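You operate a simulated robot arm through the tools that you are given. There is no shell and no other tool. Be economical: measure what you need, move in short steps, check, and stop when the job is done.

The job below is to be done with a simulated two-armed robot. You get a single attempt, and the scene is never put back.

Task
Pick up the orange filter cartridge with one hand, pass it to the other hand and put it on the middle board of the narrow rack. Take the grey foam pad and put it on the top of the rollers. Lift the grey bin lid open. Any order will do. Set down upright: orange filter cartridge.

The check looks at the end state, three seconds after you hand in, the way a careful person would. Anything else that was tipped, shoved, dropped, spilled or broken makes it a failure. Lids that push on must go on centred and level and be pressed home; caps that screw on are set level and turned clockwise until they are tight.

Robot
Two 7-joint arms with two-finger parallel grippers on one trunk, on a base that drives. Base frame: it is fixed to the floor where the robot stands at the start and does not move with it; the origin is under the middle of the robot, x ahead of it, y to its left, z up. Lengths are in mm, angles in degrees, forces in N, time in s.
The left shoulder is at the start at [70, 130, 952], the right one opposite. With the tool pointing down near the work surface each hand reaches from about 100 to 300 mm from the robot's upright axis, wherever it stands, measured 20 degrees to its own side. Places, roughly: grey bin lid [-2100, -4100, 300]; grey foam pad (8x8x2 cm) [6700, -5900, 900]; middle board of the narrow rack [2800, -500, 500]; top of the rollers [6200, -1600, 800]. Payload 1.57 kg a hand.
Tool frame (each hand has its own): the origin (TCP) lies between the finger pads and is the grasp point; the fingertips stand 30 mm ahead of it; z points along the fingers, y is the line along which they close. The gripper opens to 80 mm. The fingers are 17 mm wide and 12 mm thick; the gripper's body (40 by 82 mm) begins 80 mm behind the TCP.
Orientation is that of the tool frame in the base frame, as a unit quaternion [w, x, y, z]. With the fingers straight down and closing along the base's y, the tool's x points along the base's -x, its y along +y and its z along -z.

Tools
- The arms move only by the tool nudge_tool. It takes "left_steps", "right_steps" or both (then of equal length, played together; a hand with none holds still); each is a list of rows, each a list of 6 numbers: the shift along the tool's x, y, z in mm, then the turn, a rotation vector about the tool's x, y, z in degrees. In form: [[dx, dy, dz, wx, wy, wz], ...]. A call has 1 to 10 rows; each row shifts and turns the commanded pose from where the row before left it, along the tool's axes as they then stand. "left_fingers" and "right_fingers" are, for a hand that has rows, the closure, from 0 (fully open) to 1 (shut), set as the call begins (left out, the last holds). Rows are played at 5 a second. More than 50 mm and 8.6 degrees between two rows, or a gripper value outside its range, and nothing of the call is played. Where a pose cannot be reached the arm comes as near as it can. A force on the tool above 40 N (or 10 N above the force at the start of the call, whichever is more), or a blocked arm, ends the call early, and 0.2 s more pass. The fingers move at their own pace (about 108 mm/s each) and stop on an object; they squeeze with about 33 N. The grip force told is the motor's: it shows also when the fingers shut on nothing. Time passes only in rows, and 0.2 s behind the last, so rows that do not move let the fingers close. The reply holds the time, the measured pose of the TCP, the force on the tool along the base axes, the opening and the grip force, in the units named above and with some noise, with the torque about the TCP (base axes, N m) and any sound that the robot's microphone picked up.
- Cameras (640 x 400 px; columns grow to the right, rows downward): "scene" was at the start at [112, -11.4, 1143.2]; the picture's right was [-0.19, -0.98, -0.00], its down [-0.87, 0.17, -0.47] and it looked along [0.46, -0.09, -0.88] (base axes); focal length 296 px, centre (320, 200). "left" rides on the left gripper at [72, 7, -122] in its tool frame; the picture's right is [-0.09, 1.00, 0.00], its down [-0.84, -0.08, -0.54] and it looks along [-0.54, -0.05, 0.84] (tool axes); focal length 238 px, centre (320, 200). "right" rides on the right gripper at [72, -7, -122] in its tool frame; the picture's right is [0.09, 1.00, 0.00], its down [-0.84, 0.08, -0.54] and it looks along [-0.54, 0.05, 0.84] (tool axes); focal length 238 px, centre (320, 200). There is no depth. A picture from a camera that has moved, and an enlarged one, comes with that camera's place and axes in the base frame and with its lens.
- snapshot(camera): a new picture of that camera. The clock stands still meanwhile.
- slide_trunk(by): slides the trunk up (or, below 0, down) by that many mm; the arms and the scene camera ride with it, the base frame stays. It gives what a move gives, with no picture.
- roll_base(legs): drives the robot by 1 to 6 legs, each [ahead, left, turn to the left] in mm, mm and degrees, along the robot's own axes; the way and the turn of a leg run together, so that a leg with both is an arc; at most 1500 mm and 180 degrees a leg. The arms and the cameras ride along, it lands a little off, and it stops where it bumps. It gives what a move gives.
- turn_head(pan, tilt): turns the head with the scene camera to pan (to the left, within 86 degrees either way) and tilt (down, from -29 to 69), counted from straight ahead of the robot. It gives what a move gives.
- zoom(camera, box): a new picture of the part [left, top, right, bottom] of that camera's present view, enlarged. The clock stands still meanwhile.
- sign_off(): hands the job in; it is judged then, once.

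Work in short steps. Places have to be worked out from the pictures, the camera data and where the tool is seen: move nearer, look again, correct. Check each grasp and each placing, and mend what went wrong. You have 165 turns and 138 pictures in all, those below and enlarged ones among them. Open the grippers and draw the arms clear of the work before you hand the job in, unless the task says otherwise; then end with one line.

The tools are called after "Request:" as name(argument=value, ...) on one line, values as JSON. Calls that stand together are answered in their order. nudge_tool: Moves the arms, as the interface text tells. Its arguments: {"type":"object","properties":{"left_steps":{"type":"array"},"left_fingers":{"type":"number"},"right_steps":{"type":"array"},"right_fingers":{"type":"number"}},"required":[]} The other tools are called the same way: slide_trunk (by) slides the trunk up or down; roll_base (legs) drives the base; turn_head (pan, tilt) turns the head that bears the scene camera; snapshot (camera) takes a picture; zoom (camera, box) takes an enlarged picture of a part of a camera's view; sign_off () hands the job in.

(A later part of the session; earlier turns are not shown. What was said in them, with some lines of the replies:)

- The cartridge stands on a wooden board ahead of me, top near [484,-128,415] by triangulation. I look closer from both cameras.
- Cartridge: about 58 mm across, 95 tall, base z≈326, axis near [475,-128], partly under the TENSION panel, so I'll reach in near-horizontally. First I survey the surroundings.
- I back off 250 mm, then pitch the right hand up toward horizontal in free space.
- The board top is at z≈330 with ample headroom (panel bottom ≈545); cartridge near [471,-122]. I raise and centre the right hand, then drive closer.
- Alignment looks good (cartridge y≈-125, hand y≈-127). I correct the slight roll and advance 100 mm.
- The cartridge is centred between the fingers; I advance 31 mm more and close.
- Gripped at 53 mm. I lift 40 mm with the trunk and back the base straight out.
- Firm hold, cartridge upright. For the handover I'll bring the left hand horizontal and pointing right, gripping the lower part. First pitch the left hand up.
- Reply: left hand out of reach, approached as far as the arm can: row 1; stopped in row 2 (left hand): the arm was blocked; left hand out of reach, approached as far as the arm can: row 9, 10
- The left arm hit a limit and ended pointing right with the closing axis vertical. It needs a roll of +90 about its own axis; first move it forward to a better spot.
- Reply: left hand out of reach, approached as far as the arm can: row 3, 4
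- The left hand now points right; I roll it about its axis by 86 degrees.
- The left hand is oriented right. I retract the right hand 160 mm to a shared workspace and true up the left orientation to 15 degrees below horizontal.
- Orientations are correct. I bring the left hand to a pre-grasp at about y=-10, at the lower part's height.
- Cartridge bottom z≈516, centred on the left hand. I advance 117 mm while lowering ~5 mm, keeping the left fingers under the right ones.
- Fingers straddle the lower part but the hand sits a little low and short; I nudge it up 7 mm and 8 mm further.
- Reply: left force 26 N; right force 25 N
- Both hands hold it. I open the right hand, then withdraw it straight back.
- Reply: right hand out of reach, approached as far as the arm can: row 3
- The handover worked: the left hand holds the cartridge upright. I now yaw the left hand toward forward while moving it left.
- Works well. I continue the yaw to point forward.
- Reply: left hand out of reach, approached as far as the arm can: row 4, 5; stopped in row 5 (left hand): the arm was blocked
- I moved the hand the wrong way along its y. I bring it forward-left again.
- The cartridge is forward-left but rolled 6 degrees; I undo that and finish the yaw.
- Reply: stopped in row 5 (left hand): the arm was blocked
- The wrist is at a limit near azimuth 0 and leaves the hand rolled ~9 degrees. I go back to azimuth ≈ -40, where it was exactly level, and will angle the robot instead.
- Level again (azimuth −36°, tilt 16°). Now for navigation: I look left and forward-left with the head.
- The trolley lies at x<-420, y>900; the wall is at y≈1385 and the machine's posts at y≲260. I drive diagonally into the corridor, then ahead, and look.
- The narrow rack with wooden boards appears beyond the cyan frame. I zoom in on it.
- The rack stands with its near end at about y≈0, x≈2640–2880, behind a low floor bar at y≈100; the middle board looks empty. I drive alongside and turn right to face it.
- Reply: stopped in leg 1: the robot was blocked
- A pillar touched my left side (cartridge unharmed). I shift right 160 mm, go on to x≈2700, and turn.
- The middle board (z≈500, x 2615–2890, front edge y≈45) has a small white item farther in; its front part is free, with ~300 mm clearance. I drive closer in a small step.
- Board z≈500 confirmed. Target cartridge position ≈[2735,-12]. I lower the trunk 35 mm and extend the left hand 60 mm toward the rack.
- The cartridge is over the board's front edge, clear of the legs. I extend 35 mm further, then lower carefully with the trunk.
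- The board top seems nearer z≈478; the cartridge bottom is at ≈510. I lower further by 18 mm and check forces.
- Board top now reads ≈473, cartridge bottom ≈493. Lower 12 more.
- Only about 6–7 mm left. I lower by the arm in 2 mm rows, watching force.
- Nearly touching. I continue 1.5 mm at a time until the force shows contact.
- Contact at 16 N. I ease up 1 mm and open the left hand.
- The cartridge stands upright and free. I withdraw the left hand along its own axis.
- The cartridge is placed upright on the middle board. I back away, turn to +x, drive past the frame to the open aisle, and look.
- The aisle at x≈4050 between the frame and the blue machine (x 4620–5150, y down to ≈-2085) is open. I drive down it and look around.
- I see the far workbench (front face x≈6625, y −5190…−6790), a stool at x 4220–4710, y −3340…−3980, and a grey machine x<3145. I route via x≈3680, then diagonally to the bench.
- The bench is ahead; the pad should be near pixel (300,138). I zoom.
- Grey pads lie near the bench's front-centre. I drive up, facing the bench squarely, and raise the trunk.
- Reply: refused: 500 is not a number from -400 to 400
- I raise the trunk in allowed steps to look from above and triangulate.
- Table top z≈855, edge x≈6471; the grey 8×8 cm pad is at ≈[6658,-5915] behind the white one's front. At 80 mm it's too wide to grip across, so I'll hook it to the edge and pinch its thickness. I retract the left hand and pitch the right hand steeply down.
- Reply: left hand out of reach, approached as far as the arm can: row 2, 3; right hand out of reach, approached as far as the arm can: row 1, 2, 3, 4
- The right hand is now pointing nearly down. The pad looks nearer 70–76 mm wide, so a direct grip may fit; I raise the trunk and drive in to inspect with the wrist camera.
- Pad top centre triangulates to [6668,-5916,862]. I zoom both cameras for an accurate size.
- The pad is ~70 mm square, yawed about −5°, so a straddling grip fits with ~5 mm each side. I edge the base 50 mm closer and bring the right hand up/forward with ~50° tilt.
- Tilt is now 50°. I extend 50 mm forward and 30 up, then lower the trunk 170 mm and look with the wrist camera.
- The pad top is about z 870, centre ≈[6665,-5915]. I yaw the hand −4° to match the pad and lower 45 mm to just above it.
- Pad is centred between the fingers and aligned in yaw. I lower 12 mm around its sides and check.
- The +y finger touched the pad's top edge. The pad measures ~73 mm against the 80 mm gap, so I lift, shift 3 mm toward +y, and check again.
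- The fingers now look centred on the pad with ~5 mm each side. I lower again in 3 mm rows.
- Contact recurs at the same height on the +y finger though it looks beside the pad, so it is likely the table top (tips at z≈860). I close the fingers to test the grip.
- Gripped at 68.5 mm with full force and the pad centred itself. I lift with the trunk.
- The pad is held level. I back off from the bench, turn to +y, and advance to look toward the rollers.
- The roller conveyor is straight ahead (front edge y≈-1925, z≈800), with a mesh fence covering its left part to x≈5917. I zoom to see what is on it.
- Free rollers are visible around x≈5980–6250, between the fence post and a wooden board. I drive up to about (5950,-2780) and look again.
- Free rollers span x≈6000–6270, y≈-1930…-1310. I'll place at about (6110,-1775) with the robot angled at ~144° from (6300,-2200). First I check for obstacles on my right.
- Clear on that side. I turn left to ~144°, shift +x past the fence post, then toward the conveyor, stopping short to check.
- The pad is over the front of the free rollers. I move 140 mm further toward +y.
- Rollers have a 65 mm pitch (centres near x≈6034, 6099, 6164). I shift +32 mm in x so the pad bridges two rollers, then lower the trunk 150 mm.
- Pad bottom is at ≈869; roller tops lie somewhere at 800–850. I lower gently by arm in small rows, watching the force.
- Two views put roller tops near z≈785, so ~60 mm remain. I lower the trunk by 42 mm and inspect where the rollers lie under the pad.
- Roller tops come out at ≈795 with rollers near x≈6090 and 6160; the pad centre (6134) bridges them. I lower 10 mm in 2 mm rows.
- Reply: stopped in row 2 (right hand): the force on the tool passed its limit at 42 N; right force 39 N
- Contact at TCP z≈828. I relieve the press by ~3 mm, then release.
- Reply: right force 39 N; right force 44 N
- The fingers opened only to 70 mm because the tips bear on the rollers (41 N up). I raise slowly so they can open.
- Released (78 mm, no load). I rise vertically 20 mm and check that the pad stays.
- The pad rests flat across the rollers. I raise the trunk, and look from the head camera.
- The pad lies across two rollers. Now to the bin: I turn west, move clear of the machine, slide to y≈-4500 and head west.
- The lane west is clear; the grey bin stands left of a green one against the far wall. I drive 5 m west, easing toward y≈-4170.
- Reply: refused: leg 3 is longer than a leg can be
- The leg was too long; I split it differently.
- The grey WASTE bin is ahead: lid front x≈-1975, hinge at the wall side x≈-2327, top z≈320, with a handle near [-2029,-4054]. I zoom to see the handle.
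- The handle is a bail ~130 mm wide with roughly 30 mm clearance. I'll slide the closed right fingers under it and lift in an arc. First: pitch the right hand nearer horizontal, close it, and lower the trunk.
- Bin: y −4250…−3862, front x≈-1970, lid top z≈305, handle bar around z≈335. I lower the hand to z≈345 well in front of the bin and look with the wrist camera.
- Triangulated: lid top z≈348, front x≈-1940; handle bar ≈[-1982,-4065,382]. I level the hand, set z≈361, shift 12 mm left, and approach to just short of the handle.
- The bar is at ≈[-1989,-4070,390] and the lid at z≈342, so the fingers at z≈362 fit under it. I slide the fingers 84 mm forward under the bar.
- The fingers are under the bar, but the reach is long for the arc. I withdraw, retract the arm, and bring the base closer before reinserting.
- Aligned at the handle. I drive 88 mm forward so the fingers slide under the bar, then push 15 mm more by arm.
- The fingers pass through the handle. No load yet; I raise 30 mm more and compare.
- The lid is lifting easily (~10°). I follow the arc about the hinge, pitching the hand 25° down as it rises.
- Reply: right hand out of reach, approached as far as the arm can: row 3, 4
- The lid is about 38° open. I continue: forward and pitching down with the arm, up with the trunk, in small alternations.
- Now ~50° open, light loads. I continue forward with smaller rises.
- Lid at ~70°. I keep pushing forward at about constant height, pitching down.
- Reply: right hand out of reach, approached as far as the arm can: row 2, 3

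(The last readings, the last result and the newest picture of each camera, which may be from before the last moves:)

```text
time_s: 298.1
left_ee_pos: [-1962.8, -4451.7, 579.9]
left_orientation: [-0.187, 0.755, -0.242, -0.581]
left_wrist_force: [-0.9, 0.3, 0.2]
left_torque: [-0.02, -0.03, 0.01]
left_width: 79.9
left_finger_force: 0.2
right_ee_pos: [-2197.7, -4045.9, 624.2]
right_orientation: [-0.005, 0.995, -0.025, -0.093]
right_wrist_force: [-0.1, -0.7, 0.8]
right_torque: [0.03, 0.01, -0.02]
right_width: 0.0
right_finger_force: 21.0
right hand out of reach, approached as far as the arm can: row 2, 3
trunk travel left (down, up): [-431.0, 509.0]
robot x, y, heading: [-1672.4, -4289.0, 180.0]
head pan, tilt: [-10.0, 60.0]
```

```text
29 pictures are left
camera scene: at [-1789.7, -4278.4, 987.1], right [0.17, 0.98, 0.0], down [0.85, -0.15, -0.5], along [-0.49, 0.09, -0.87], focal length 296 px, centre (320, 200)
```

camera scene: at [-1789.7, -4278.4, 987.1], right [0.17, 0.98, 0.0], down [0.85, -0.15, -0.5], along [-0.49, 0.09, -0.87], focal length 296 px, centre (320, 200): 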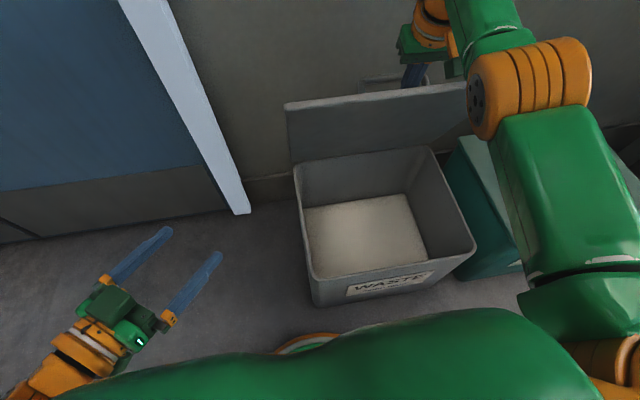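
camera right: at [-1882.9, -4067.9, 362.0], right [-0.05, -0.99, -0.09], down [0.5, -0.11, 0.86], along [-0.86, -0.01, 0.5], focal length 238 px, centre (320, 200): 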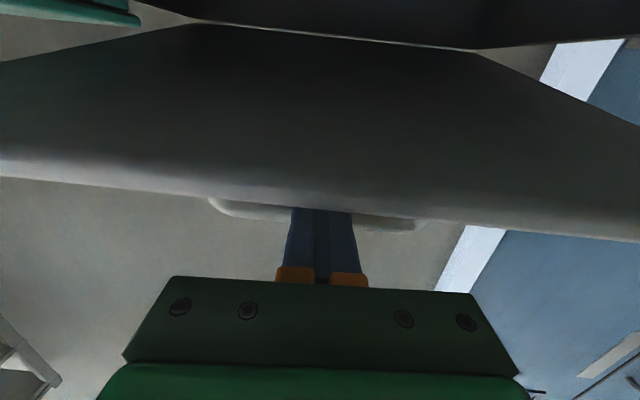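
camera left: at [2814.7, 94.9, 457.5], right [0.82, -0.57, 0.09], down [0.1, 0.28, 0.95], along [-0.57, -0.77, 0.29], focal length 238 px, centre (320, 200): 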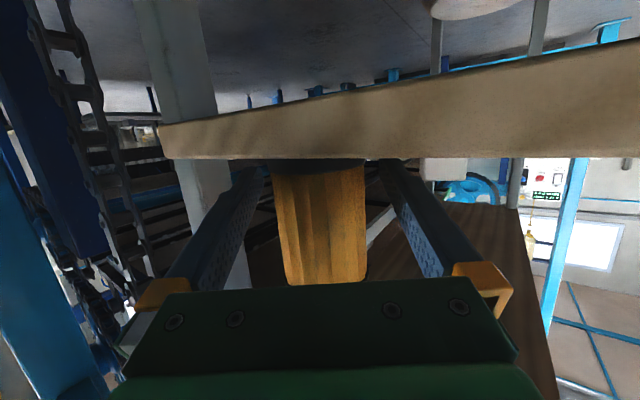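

The arm reached its limit; the base still has ~95 mm to the bin. I creep the base forward 55 mm, which pushes the lid further.

Request:
roll_base(legs=[[55, 0, 0]])

Request:
snapshot(camera="scene")

```text
time_s: 299.0
left_ee_pos: [-2018.2, -4451.7, 580.9]
left_orientation: [-0.187, 0.756, -0.242, -0.579]
left_wrist_force: [-0.3, 0.1, 0.5]
left_torque: [0.02, 0.01, -0.01]
left_width: 79.9
left_finger_force: 0.0
right_ee_pos: [-2251.8, -4045.1, 622.8]
right_orientation: [-0.004, 0.995, -0.026, -0.093]
right_wrist_force: [-0.3, -0.1, -0.2]
right_torque: [0.0, -0.02, 0.01]
right_width: 0.0
right_finger_force: 21.5
trunk travel left (down, up): [-431.0, 509.0]
robot x, y, heading: [-1724.4, -4293.5, 179.8]
head pan, tilt: [-10.0, 60.0]
```

```text
28 pictures are left
camera scene: at [-1844.9, -4278.2, 987.0], right [0.18, 0.98, 0.0], down [0.85, -0.15, -0.5], along [-0.49, 0.09, -0.87], focal length 296 px, centre (320, 200)
```

scene: 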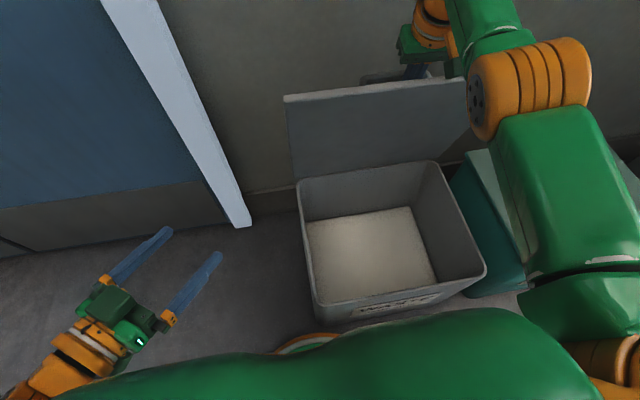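

The lid is at ~75°. I gain reach by un-pitching the hand 15° while pushing the bar 40 mm further.

Request:
nudge_tool(right_steps=[[-13, 0, 2.5, 0, -5, 0], [-13, 0, 3.5, 0, -5, 0], [-13, 0, 4.5, 0, -5, 0], [0, 0, 0, 0, 0, 0]])

Request:
turn_head(pan=-10, tilt=48)

Request:
snapshot(camera="scene")

```text
time_s: 300.0
left_ee_pos: [-2016.2, -4451.3, 581.3]
left_orientation: [-0.188, 0.754, -0.243, -0.581]
left_wrist_force: [0.0, 0.3, 0.1]
left_torque: [-0.02, 0.0, 0.01]
left_width: 80.0
left_finger_force: 0.1
right_ee_pos: [-2298.8, -4042.6, 624.9]
right_orientation: [-0.008, 0.976, -0.024, -0.217]
right_wrist_force: [23.9, -2.9, 0.1]
right_torque: [1.31, -6.25, 2.39]
right_width: 0.0
right_finger_force: 21.5
right hand out of reach, approached as far as the arm can: row 2, 3
trunk travel left (down, up): [-431.0, 509.0]
robot x, y, heading: [-1728.1, -4290.5, 180.0]
head pan, tilt: [-10.0, 60.0]
```

```text
time_s: 300.8
left_ee_pos: [-2018.2, -4451.1, 581.9]
left_orientation: [-0.187, 0.755, -0.242, -0.581]
left_wrist_force: [-0.6, 0.0, -0.2]
left_torque: [-0.01, -0.05, -0.02]
left_width: 79.9
left_finger_force: 0.0
right_ee_pos: [-2299.8, -4040.5, 624.9]
right_orientation: [-0.007, 0.976, -0.024, -0.215]
right_wrist_force: [24.7, -2.5, -3.8]
right_torque: [1.33, -6.96, 2.57]
right_width: 0.0
right_finger_force: 21.6
trunk travel left (down, up): [-431.0, 509.0]
robot x, y, heading: [-1726.5, -4292.5, 179.9]
head pan, tilt: [-10.0, 48.0]
```

```text
27 pictures are left
camera scene: at [-1854.5, -4276.9, 1002.5], right [0.18, 0.98, 0.0], down [0.73, -0.13, -0.67], along [-0.66, 0.12, -0.74], focal length 296 px, centre (320, 200)
```

scene: 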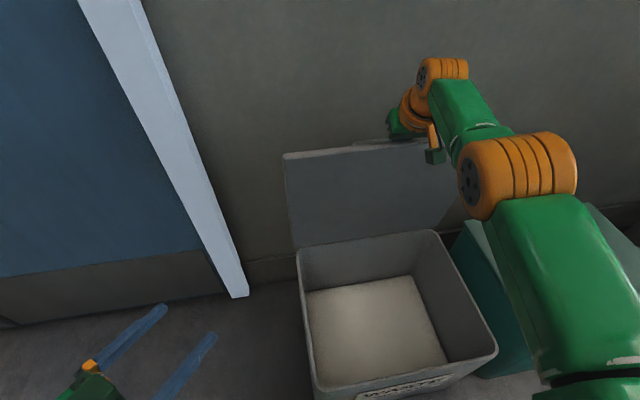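

There is now a 24 N resistance and the lid is at ~83°. I relax the push 15 mm back to see whether the lid stays by itself.

Request:
nudge_tool(right_steps=[[13, 0, -3, 0, 5, 0], [5, 0, -2, 0, 3, 0], [0, 0, 0, 0, 0, 0]])

Request:
snapshot(camera="scene")

Request:
snapshot(camera="right")

```text
time_s: 301.6
left_ee_pos: [-2017.7, -4452.1, 581.7]
left_orientation: [-0.188, 0.755, -0.242, -0.58]
left_wrist_force: [-0.6, -0.9, 0.3]
left_torque: [-0.01, 0.0, -0.03]
left_width: 80.3
left_finger_force: 0.0
right_ee_pos: [-2277.1, -4042.8, 622.2]
right_orientation: [-0.005, 0.988, -0.026, -0.155]
right_wrist_force: [-1.4, -1.0, 0.4]
right_torque: [0.06, -0.12, 0.02]
right_width: 0.1
right_finger_force: 21.2
right hand out of reach, approached as far as the arm can: row 2
trunk travel left (down, up): [-431.0, 509.0]
robot x, y, heading: [-1727.7, -4290.7, 179.8]
head pan, tilt: [-10.0, 48.0]
```

```text
26 pictures are left
camera scene: at [-1856.5, -4276.3, 1002.5], right [0.17, 0.98, 0.0], down [0.73, -0.13, -0.67], along [-0.66, 0.12, -0.74], focal length 296 px, centre (320, 200)
```

scene: 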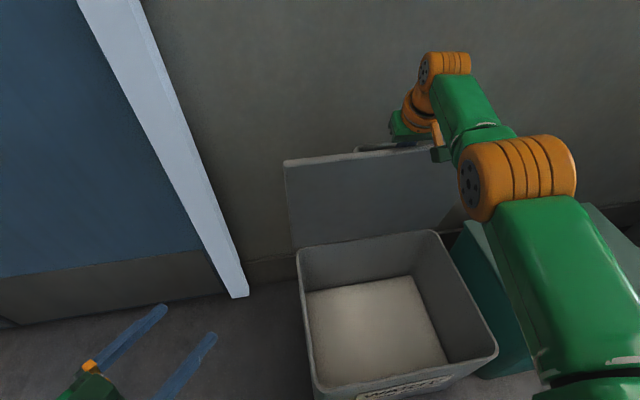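

```text
25 pictures are left
camera right: at [-2171.5, -4040.4, 716.5], right [0.03, -1.0, -0.03], down [-0.63, -0.05, 0.77], along [-0.77, -0.01, -0.64], focal length 238 px, centre (320, 200)
```

right: 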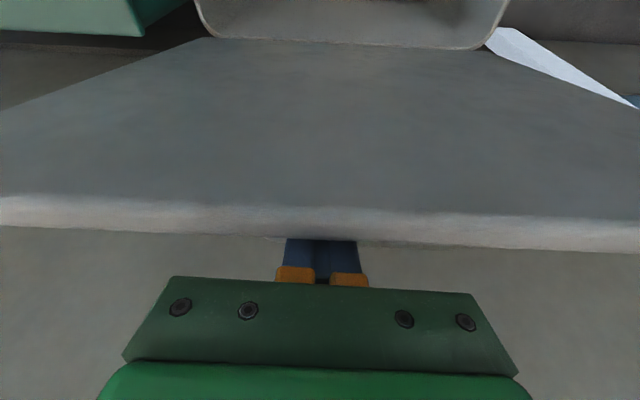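

The lid followed back slightly, so I want it past vertical. I bring the left hand in front of the lid's inner face as a guard/pusher.

Request:
nudge_tool(left_steps=[[-11.2, -18.8, 39, 0, 0, 0], [-11.2, -18.8, 39, 0, 0, 0], [-11.2, -18.8, 39, 0, 0, 0], [-11.2, -18.8, 39, 0, 0, 0], [-11.2, -18.8, 39, 0, 0, 0], [0, 0, 0, 0, 0, 0]], left_fingers=1)

Request:
snapshot(camera="scene")

```text
time_s: 303.0
left_ee_pos: [-2130.8, -4254.3, 583.0]
left_orientation: [-0.187, 0.755, -0.242, -0.58]
left_wrist_force: [-0.1, -0.4, 0.3]
left_torque: [-0.03, -0.02, -0.02]
left_width: 0.0
left_finger_force: 22.0
right_ee_pos: [-2277.2, -4040.9, 620.9]
right_orientation: [-0.005, 0.988, -0.026, -0.154]
right_wrist_force: [0.0, 0.0, 0.4]
right_torque: [0.02, -0.01, 0.01]
right_width: 0.0
right_finger_force: 21.3
trunk travel left (down, up): [-431.0, 509.0]
robot x, y, heading: [-1727.1, -4291.9, 179.7]
head pan, tilt: [-10.0, 48.0]
```

```text
24 pictures are left
camera scene: at [-1856.2, -4276.2, 1002.4], right [0.18, 0.98, 0.0], down [0.73, -0.13, -0.67], along [-0.66, 0.12, -0.74], focal length 296 px, centre (320, 200)
```

scene: 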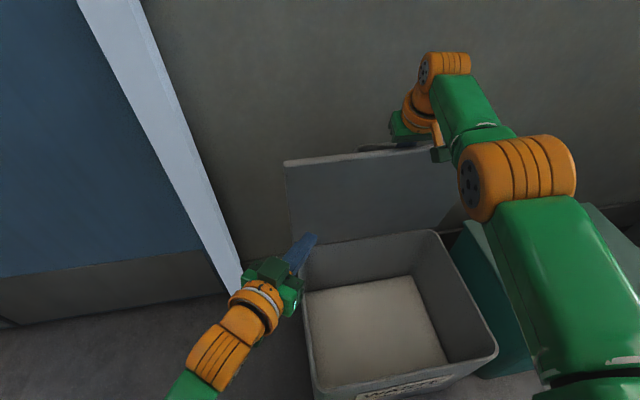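

I move the left hand inward and press it forward against the lid's inner face.

Request:
nudge_tool(left_steps=[[-9.5, -12, 32.5, 0, 0, 0], [-4.5, 11.8, 15.5, 0, 0, 0], [-4.5, 11.8, 15.5, 0, 0, 0], [-4.5, 11.8, 15.5, 0, 0, 0], [-4.5, 11.8, 15.5, 0, 0, 0]])

Request:
snapshot(camera="scene")

```text
time_s: 304.1
left_ee_pos: [-2219.0, -4226.2, 587.1]
left_orientation: [-0.19, 0.755, -0.242, -0.579]
left_wrist_force: [6.9, -0.7, -0.9]
left_torque: [-0.01, -0.01, -0.03]
left_width: 0.0
left_finger_force: 21.4
right_ee_pos: [-2280.1, -4043.4, 626.2]
right_orientation: [-0.007, 0.986, -0.023, -0.163]
right_wrist_force: [-2.7, -0.6, 2.5]
right_torque: [0.13, -0.26, 0.01]
right_width: 0.0
right_finger_force: 21.1
trunk travel left (down, up): [-431.0, 509.0]
robot x, y, heading: [-1726.3, -4291.8, -179.5]
head pan, tilt: [-10.0, 48.0]
stopped in row 5 (left hand): the force on the tool passed its limit at 79 N (the readings are from after the stop); the commanded pose is now the measured one
```

```text
23 pictures are left
camera scene: at [-1855.3, -4277.2, 1002.6], right [0.17, 0.98, 0.0], down [0.73, -0.13, -0.67], along [-0.66, 0.12, -0.74], focal length 296 px, centre (320, 200)
```

scene: 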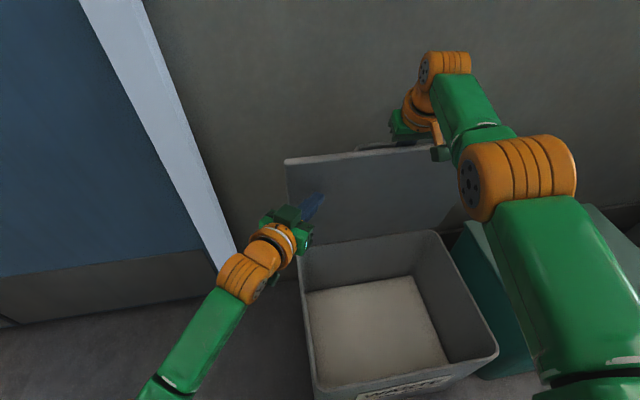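

The lid is now pinned between the left fingers and the right fingers behind it. I withdraw the right hand upward out of the handle.

Request:
nudge_tool(right_steps=[[-9.8, 0, -28.4, 0, 0, 0], [-9.8, 0, -28.4, 0, 0, 0], [-9.8, 0, -28.4, 0, 0, 0], [-9.8, 0, -28.4, 0, 0, 0], [0, 0, 0, 0, 0, 0]], right_fingers=1)

Request:
snapshot(camera="scene")

Request:
snapshot(camera="right")

```text
time_s: 305.3
left_ee_pos: [-2220.0, -4226.4, 585.5]
left_orientation: [-0.189, 0.755, -0.242, -0.579]
left_wrist_force: [-0.4, 0.4, 1.1]
left_torque: [0.0, -0.01, 0.0]
left_width: 0.0
left_finger_force: 21.6
right_ee_pos: [-2256.9, -4042.5, 737.0]
right_orientation: [-0.008, 0.986, -0.024, -0.162]
right_wrist_force: [0.3, -0.6, -0.4]
right_torque: [0.01, 0.01, 0.02]
right_width: 0.0
right_finger_force: 21.2
right hand out of reach, approached as far as the arm can: row 1, 2, 3, 4
trunk travel left (down, up): [-431.0, 509.0]
robot x, y, heading: [-1725.8, -4293.7, -179.9]
head pan, tilt: [-10.0, 48.0]
```

```text
22 pictures are left
camera scene: at [-1856.6, -4276.3, 1002.4], right [0.17, 0.98, 0.0], down [0.73, -0.13, -0.67], along [-0.66, 0.12, -0.74], focal length 296 px, centre (320, 200)
```

scene: 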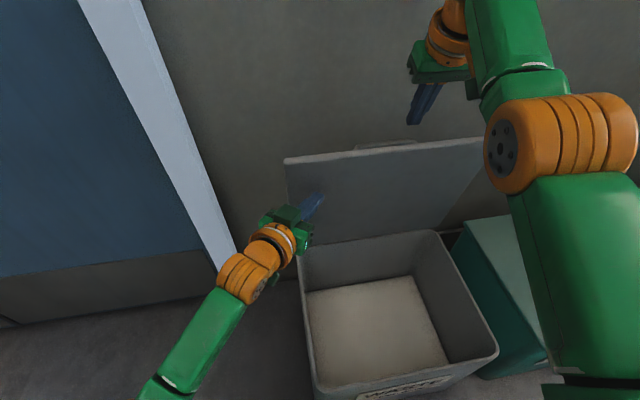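

```text
21 pictures are left
camera right: at [-2149.7, -4041.6, 830.6], right [0.04, -1.0, -0.04], down [-0.62, -0.05, 0.78], along [-0.78, -0.01, -0.62], focal length 238 px, centre (320, 200)
```

right: 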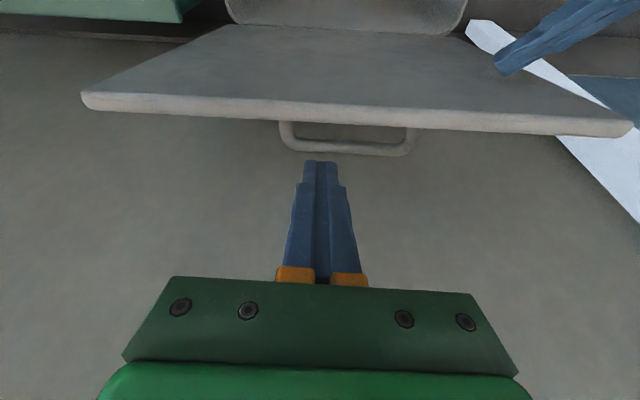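

The right hand is free and the lid stands with no load on the left. I push gently further with the left to take it past vertical or to its stop.

Request:
nudge_tool(left_steps=[[-1.8, 4.7, 6.2, 0, 0, 0], [-1.8, 4.7, 6.2, 0, 0, 0], [-1.8, 4.7, 6.2, 0, 0, 0], [-1.8, 4.7, 6.2, 0, 0, 0]])

Request:
snapshot(camera="right")

```text
time_s: 306.3
left_ee_pos: [-2250.9, -4226.1, 588.4]
left_orientation: [-0.188, 0.756, -0.241, -0.579]
left_wrist_force: [2.4, 0.0, 1.1]
left_torque: [0.04, 0.03, -0.03]
left_width: 0.0
left_finger_force: 21.3
right_ee_pos: [-2257.3, -4041.6, 738.3]
right_orientation: [-0.007, 0.986, -0.023, -0.162]
right_wrist_force: [0.5, 0.1, -0.2]
right_torque: [-0.03, 0.05, -0.04]
right_width: 0.2
right_finger_force: 21.2
trunk travel left (down, up): [-431.0, 509.0]
robot x, y, heading: [-1726.9, -4293.1, -179.9]
head pan, tilt: [-10.0, 48.0]
```

```text
20 pictures are left
camera right: at [-2149.0, -4041.5, 830.8], right [0.04, -1.0, -0.04], down [-0.62, -0.05, 0.78], along [-0.78, -0.01, -0.62], focal length 238 px, centre (320, 200)
```

right: 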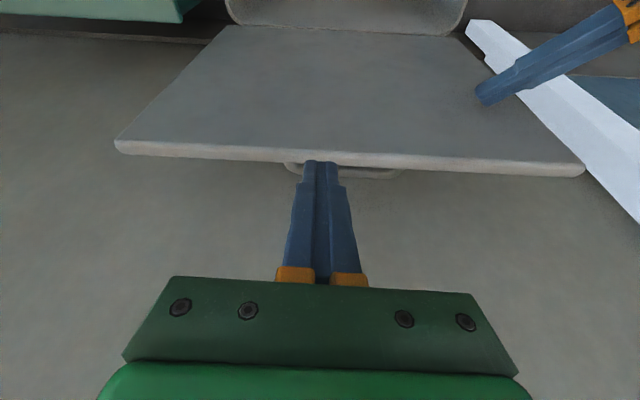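

The lid moved back easily. I push 32 mm more.

Request:
nudge_tool(left_steps=[[-1.8, 4.7, 6.2, 0, 0, 0], [-1.8, 4.7, 6.2, 0, 0, 0], [-1.8, 4.7, 6.2, 0, 0, 0], [-1.8, 4.7, 6.2, 0, 0, 0], [0, 0, 0, 0, 0, 0]])

Request:
snapshot(camera="right")

```text
time_s: 306.9
left_ee_pos: [-2258.4, -4225.3, 588.5]
left_orientation: [-0.191, 0.756, -0.243, -0.577]
left_wrist_force: [25.0, -6.6, 8.0]
left_torque: [0.08, 0.18, -0.05]
left_width: 0.0
left_finger_force: 21.0
right_ee_pos: [-2251.9, -4046.0, 742.5]
right_orientation: [-0.007, 0.986, -0.024, -0.164]
right_wrist_force: [0.1, -1.3, 0.4]
right_torque: [-0.01, 0.01, 0.03]
right_width: 0.2
right_finger_force: 21.6
trunk travel left (down, up): [-431.0, 509.0]
robot x, y, heading: [-1726.4, -4290.3, -179.9]
head pan, tilt: [-10.0, 48.0]
stopped in row 3 (left hand): the force on the tool passed its limit at 49 N (the readings are from after the stop); the commanded pose is now the measured one
```

```text
19 pictures are left
camera right: at [-2143.8, -4044.1, 834.2], right [0.04, -1.0, -0.04], down [-0.62, -0.05, 0.78], along [-0.79, -0.01, -0.62], focal length 238 px, centre (320, 200)
```

right: 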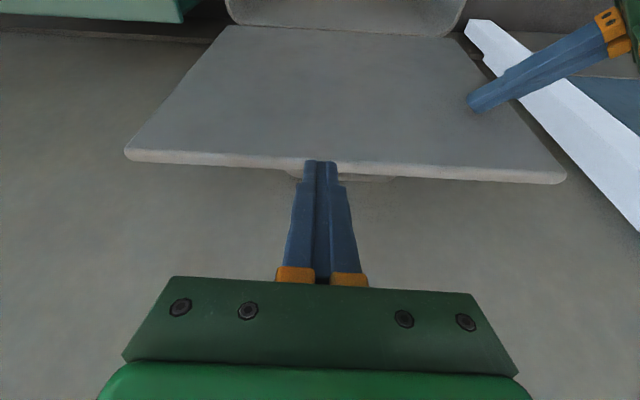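

The lid has reached its stop. I back the left hand off 25 mm and check whether the lid stays.

Request:
nudge_tool(left_steps=[[1.8, -4.7, -6.2, 0, 0, 0], [1.8, -4.7, -6.2, 0, 0, 0], [1.8, -4.7, -6.2, 0, 0, 0], [3.6, -9.4, -12.4, 0, 0, 0], [0, 0, 0, 0, 0, 0], [0, 0, 0, 0, 0, 0]])

Request:
snapshot(camera="right")

```text
time_s: 308.4
left_ee_pos: [-2223.1, -4225.3, 581.8]
left_orientation: [-0.191, 0.758, -0.244, -0.574]
left_wrist_force: [0.2, 0.0, -0.7]
left_torque: [0.0, -0.01, 0.03]
left_width: 0.0
left_finger_force: 21.3
right_ee_pos: [-2255.6, -4043.0, 738.0]
right_orientation: [-0.007, 0.986, -0.023, -0.162]
right_wrist_force: [-0.1, -0.5, -0.3]
right_torque: [0.0, 0.0, -0.03]
right_width: 0.0
right_finger_force: 21.5
trunk travel left (down, up): [-431.0, 509.0]
robot x, y, heading: [-1725.4, -4293.2, -179.9]
head pan, tilt: [-10.0, 48.0]
```

```text
18 pictures are left
camera right: at [-2149.1, -4041.9, 830.4], right [0.04, -1.0, -0.04], down [-0.62, -0.05, 0.78], along [-0.78, -0.01, -0.62], focal length 238 px, centre (320, 200)
```

right: 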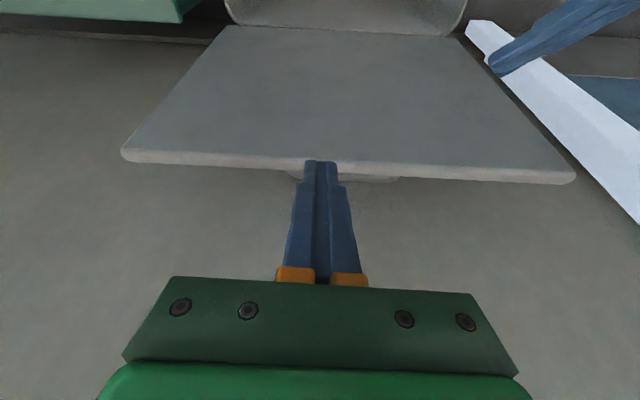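

The lid stays open on its own. I raise the trunk 60 mm to clear the right fingers over the lid's edge, then back away.

Request:
slide_trunk(by=60)

Request:
roll_base(legs=[[-450, 0, 0]])

Request:
snapshot(camera="scene")

```text
time_s: 309.4
left_ee_pos: [-2222.4, -4225.3, 642.4]
left_orientation: [-0.19, 0.759, -0.243, -0.573]
left_wrist_force: [-0.3, 0.0, -0.2]
left_torque: [0.0, -0.04, 0.02]
left_width: 0.1
left_finger_force: 21.3
right_ee_pos: [-2256.2, -4043.9, 798.0]
right_orientation: [-0.007, 0.987, -0.023, -0.161]
right_wrist_force: [0.3, 0.8, 0.1]
right_torque: [0.01, -0.02, -0.02]
right_width: 0.0
right_finger_force: 21.3
trunk travel left (down, up): [-491.0, 449.0]
robot x, y, heading: [-1721.9, -4291.4, -179.9]
head pan, tilt: [-10.0, 48.0]
```

```text
time_s: 312.0
left_ee_pos: [-1778.9, -4221.9, 642.5]
left_orientation: [-0.192, 0.757, -0.246, -0.574]
left_wrist_force: [-0.1, -0.1, 0.0]
left_torque: [0.04, -0.01, 0.03]
left_width: 0.1
left_finger_force: 21.3
right_ee_pos: [-1810.7, -4040.8, 797.5]
right_orientation: [-0.009, 0.986, -0.027, -0.162]
right_wrist_force: [0.6, 0.5, -0.3]
right_torque: [-0.01, 0.03, 0.0]
right_width: 0.0
right_finger_force: 20.6
trunk travel left (down, up): [-491.0, 449.0]
robot x, y, heading: [-1282.0, -4294.4, 179.6]
head pan, tilt: [-10.0, 48.0]
```

```text
17 pictures are left
camera scene: at [-1412.4, -4276.5, 1062.4], right [0.18, 0.98, 0.0], down [0.73, -0.13, -0.67], along [-0.66, 0.12, -0.74], focal length 296 px, centre (320, 200)
```

scene: 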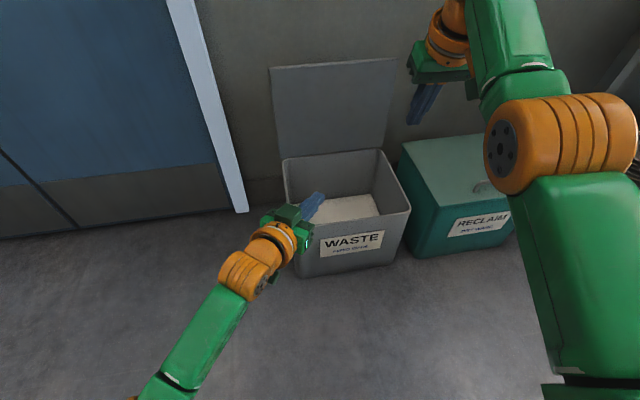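

The lid stands open and the bin is undisturbed. I open both grippers and take a last look.

Request:
nudge_tool(left_steps=[[0, 0, -20, 0, 0, 0], [0, 0, 0, 0, 0, 0], [0, 0, 0, 0, 0, 0], [0, 0, 0, 0, 0, 0], [0, 0, 0, 0, 0, 0]], right_steps=[[0, 0, 0, 0, 0, 0], [0, 0, 0, 0, 0, 0], [0, 0, 0, 0, 0, 0], [0, 0, 0, 0, 0, 0], [0, 0, 0, 0, 0, 0]], left_fingers=0, right_fingers=0)

Request:
snapshot(camera="scene")

```text
time_s: 313.2
left_ee_pos: [-1763.9, -4234.8, 649.0]
left_orientation: [-0.192, 0.758, -0.246, -0.573]
left_wrist_force: [0.5, 0.9, 1.1]
left_torque: [0.02, 0.03, -0.03]
left_width: 80.1
left_finger_force: 0.0
right_ee_pos: [-1810.8, -4040.4, 797.6]
right_orientation: [-0.007, 0.986, -0.027, -0.161]
right_wrist_force: [0.6, 0.7, -0.2]
right_torque: [0.01, 0.0, -0.01]
right_width: 80.2
right_finger_force: 0.1
trunk travel left (down, up): [-491.0, 449.0]
robot x, y, heading: [-1287.3, -4291.6, 179.6]
head pan, tilt: [-10.0, 48.0]
```

```text
16 pictures are left
camera scene: at [-1412.6, -4276.6, 1062.4], right [0.18, 0.98, 0.0], down [0.73, -0.13, -0.67], along [-0.66, 0.12, -0.74], focal length 296 px, centre (320, 200)
```

scene: 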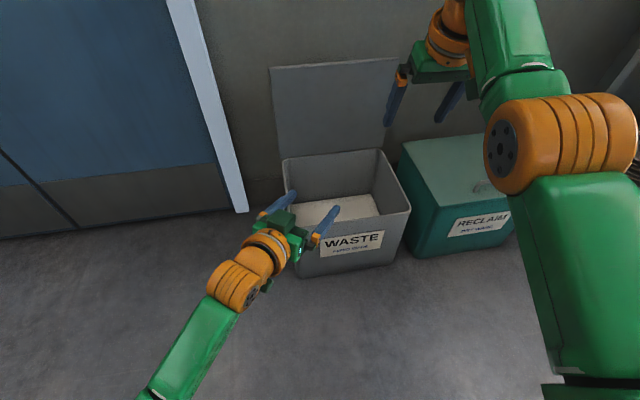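

The lid is unchanged and both grippers are open and clear, so I back off a little more and hand in.

Request:
roll_base(legs=[[-250, 0, 0]])

Request:
sign_off()

```text
time_s: 315.1
left_ee_pos: [-1510.8, -4237.1, 648.6]
left_orientation: [-0.192, 0.757, -0.245, -0.574]
left_wrist_force: [-0.1, 0.0, 0.3]
left_torque: [-0.01, 0.0, -0.01]
left_width: 80.2
left_finger_force: 0.1
right_ee_pos: [-1558.2, -4042.6, 799.2]
right_orientation: [-0.007, 0.987, -0.024, -0.161]
right_wrist_force: [-0.1, -0.3, 0.4]
right_torque: [-0.01, 0.0, 0.01]
right_width: 80.0
right_finger_force: 0.1
trunk travel left (down, up): [-491.0, 449.0]
robot x, y, heading: [-1030.7, -4291.4, 179.7]
head pan, tilt: [-10.0, 48.0]
```

```text
The job is handed in.
```

I passed the orange cartridge from the right hand to the left and stood it upright on the rack's middle board, laid the grey foam pad across two of the rollers, and left the grey bin lid open at its stop; the only bump I noticed was my left side touching a wall pillar on the way to the rack.
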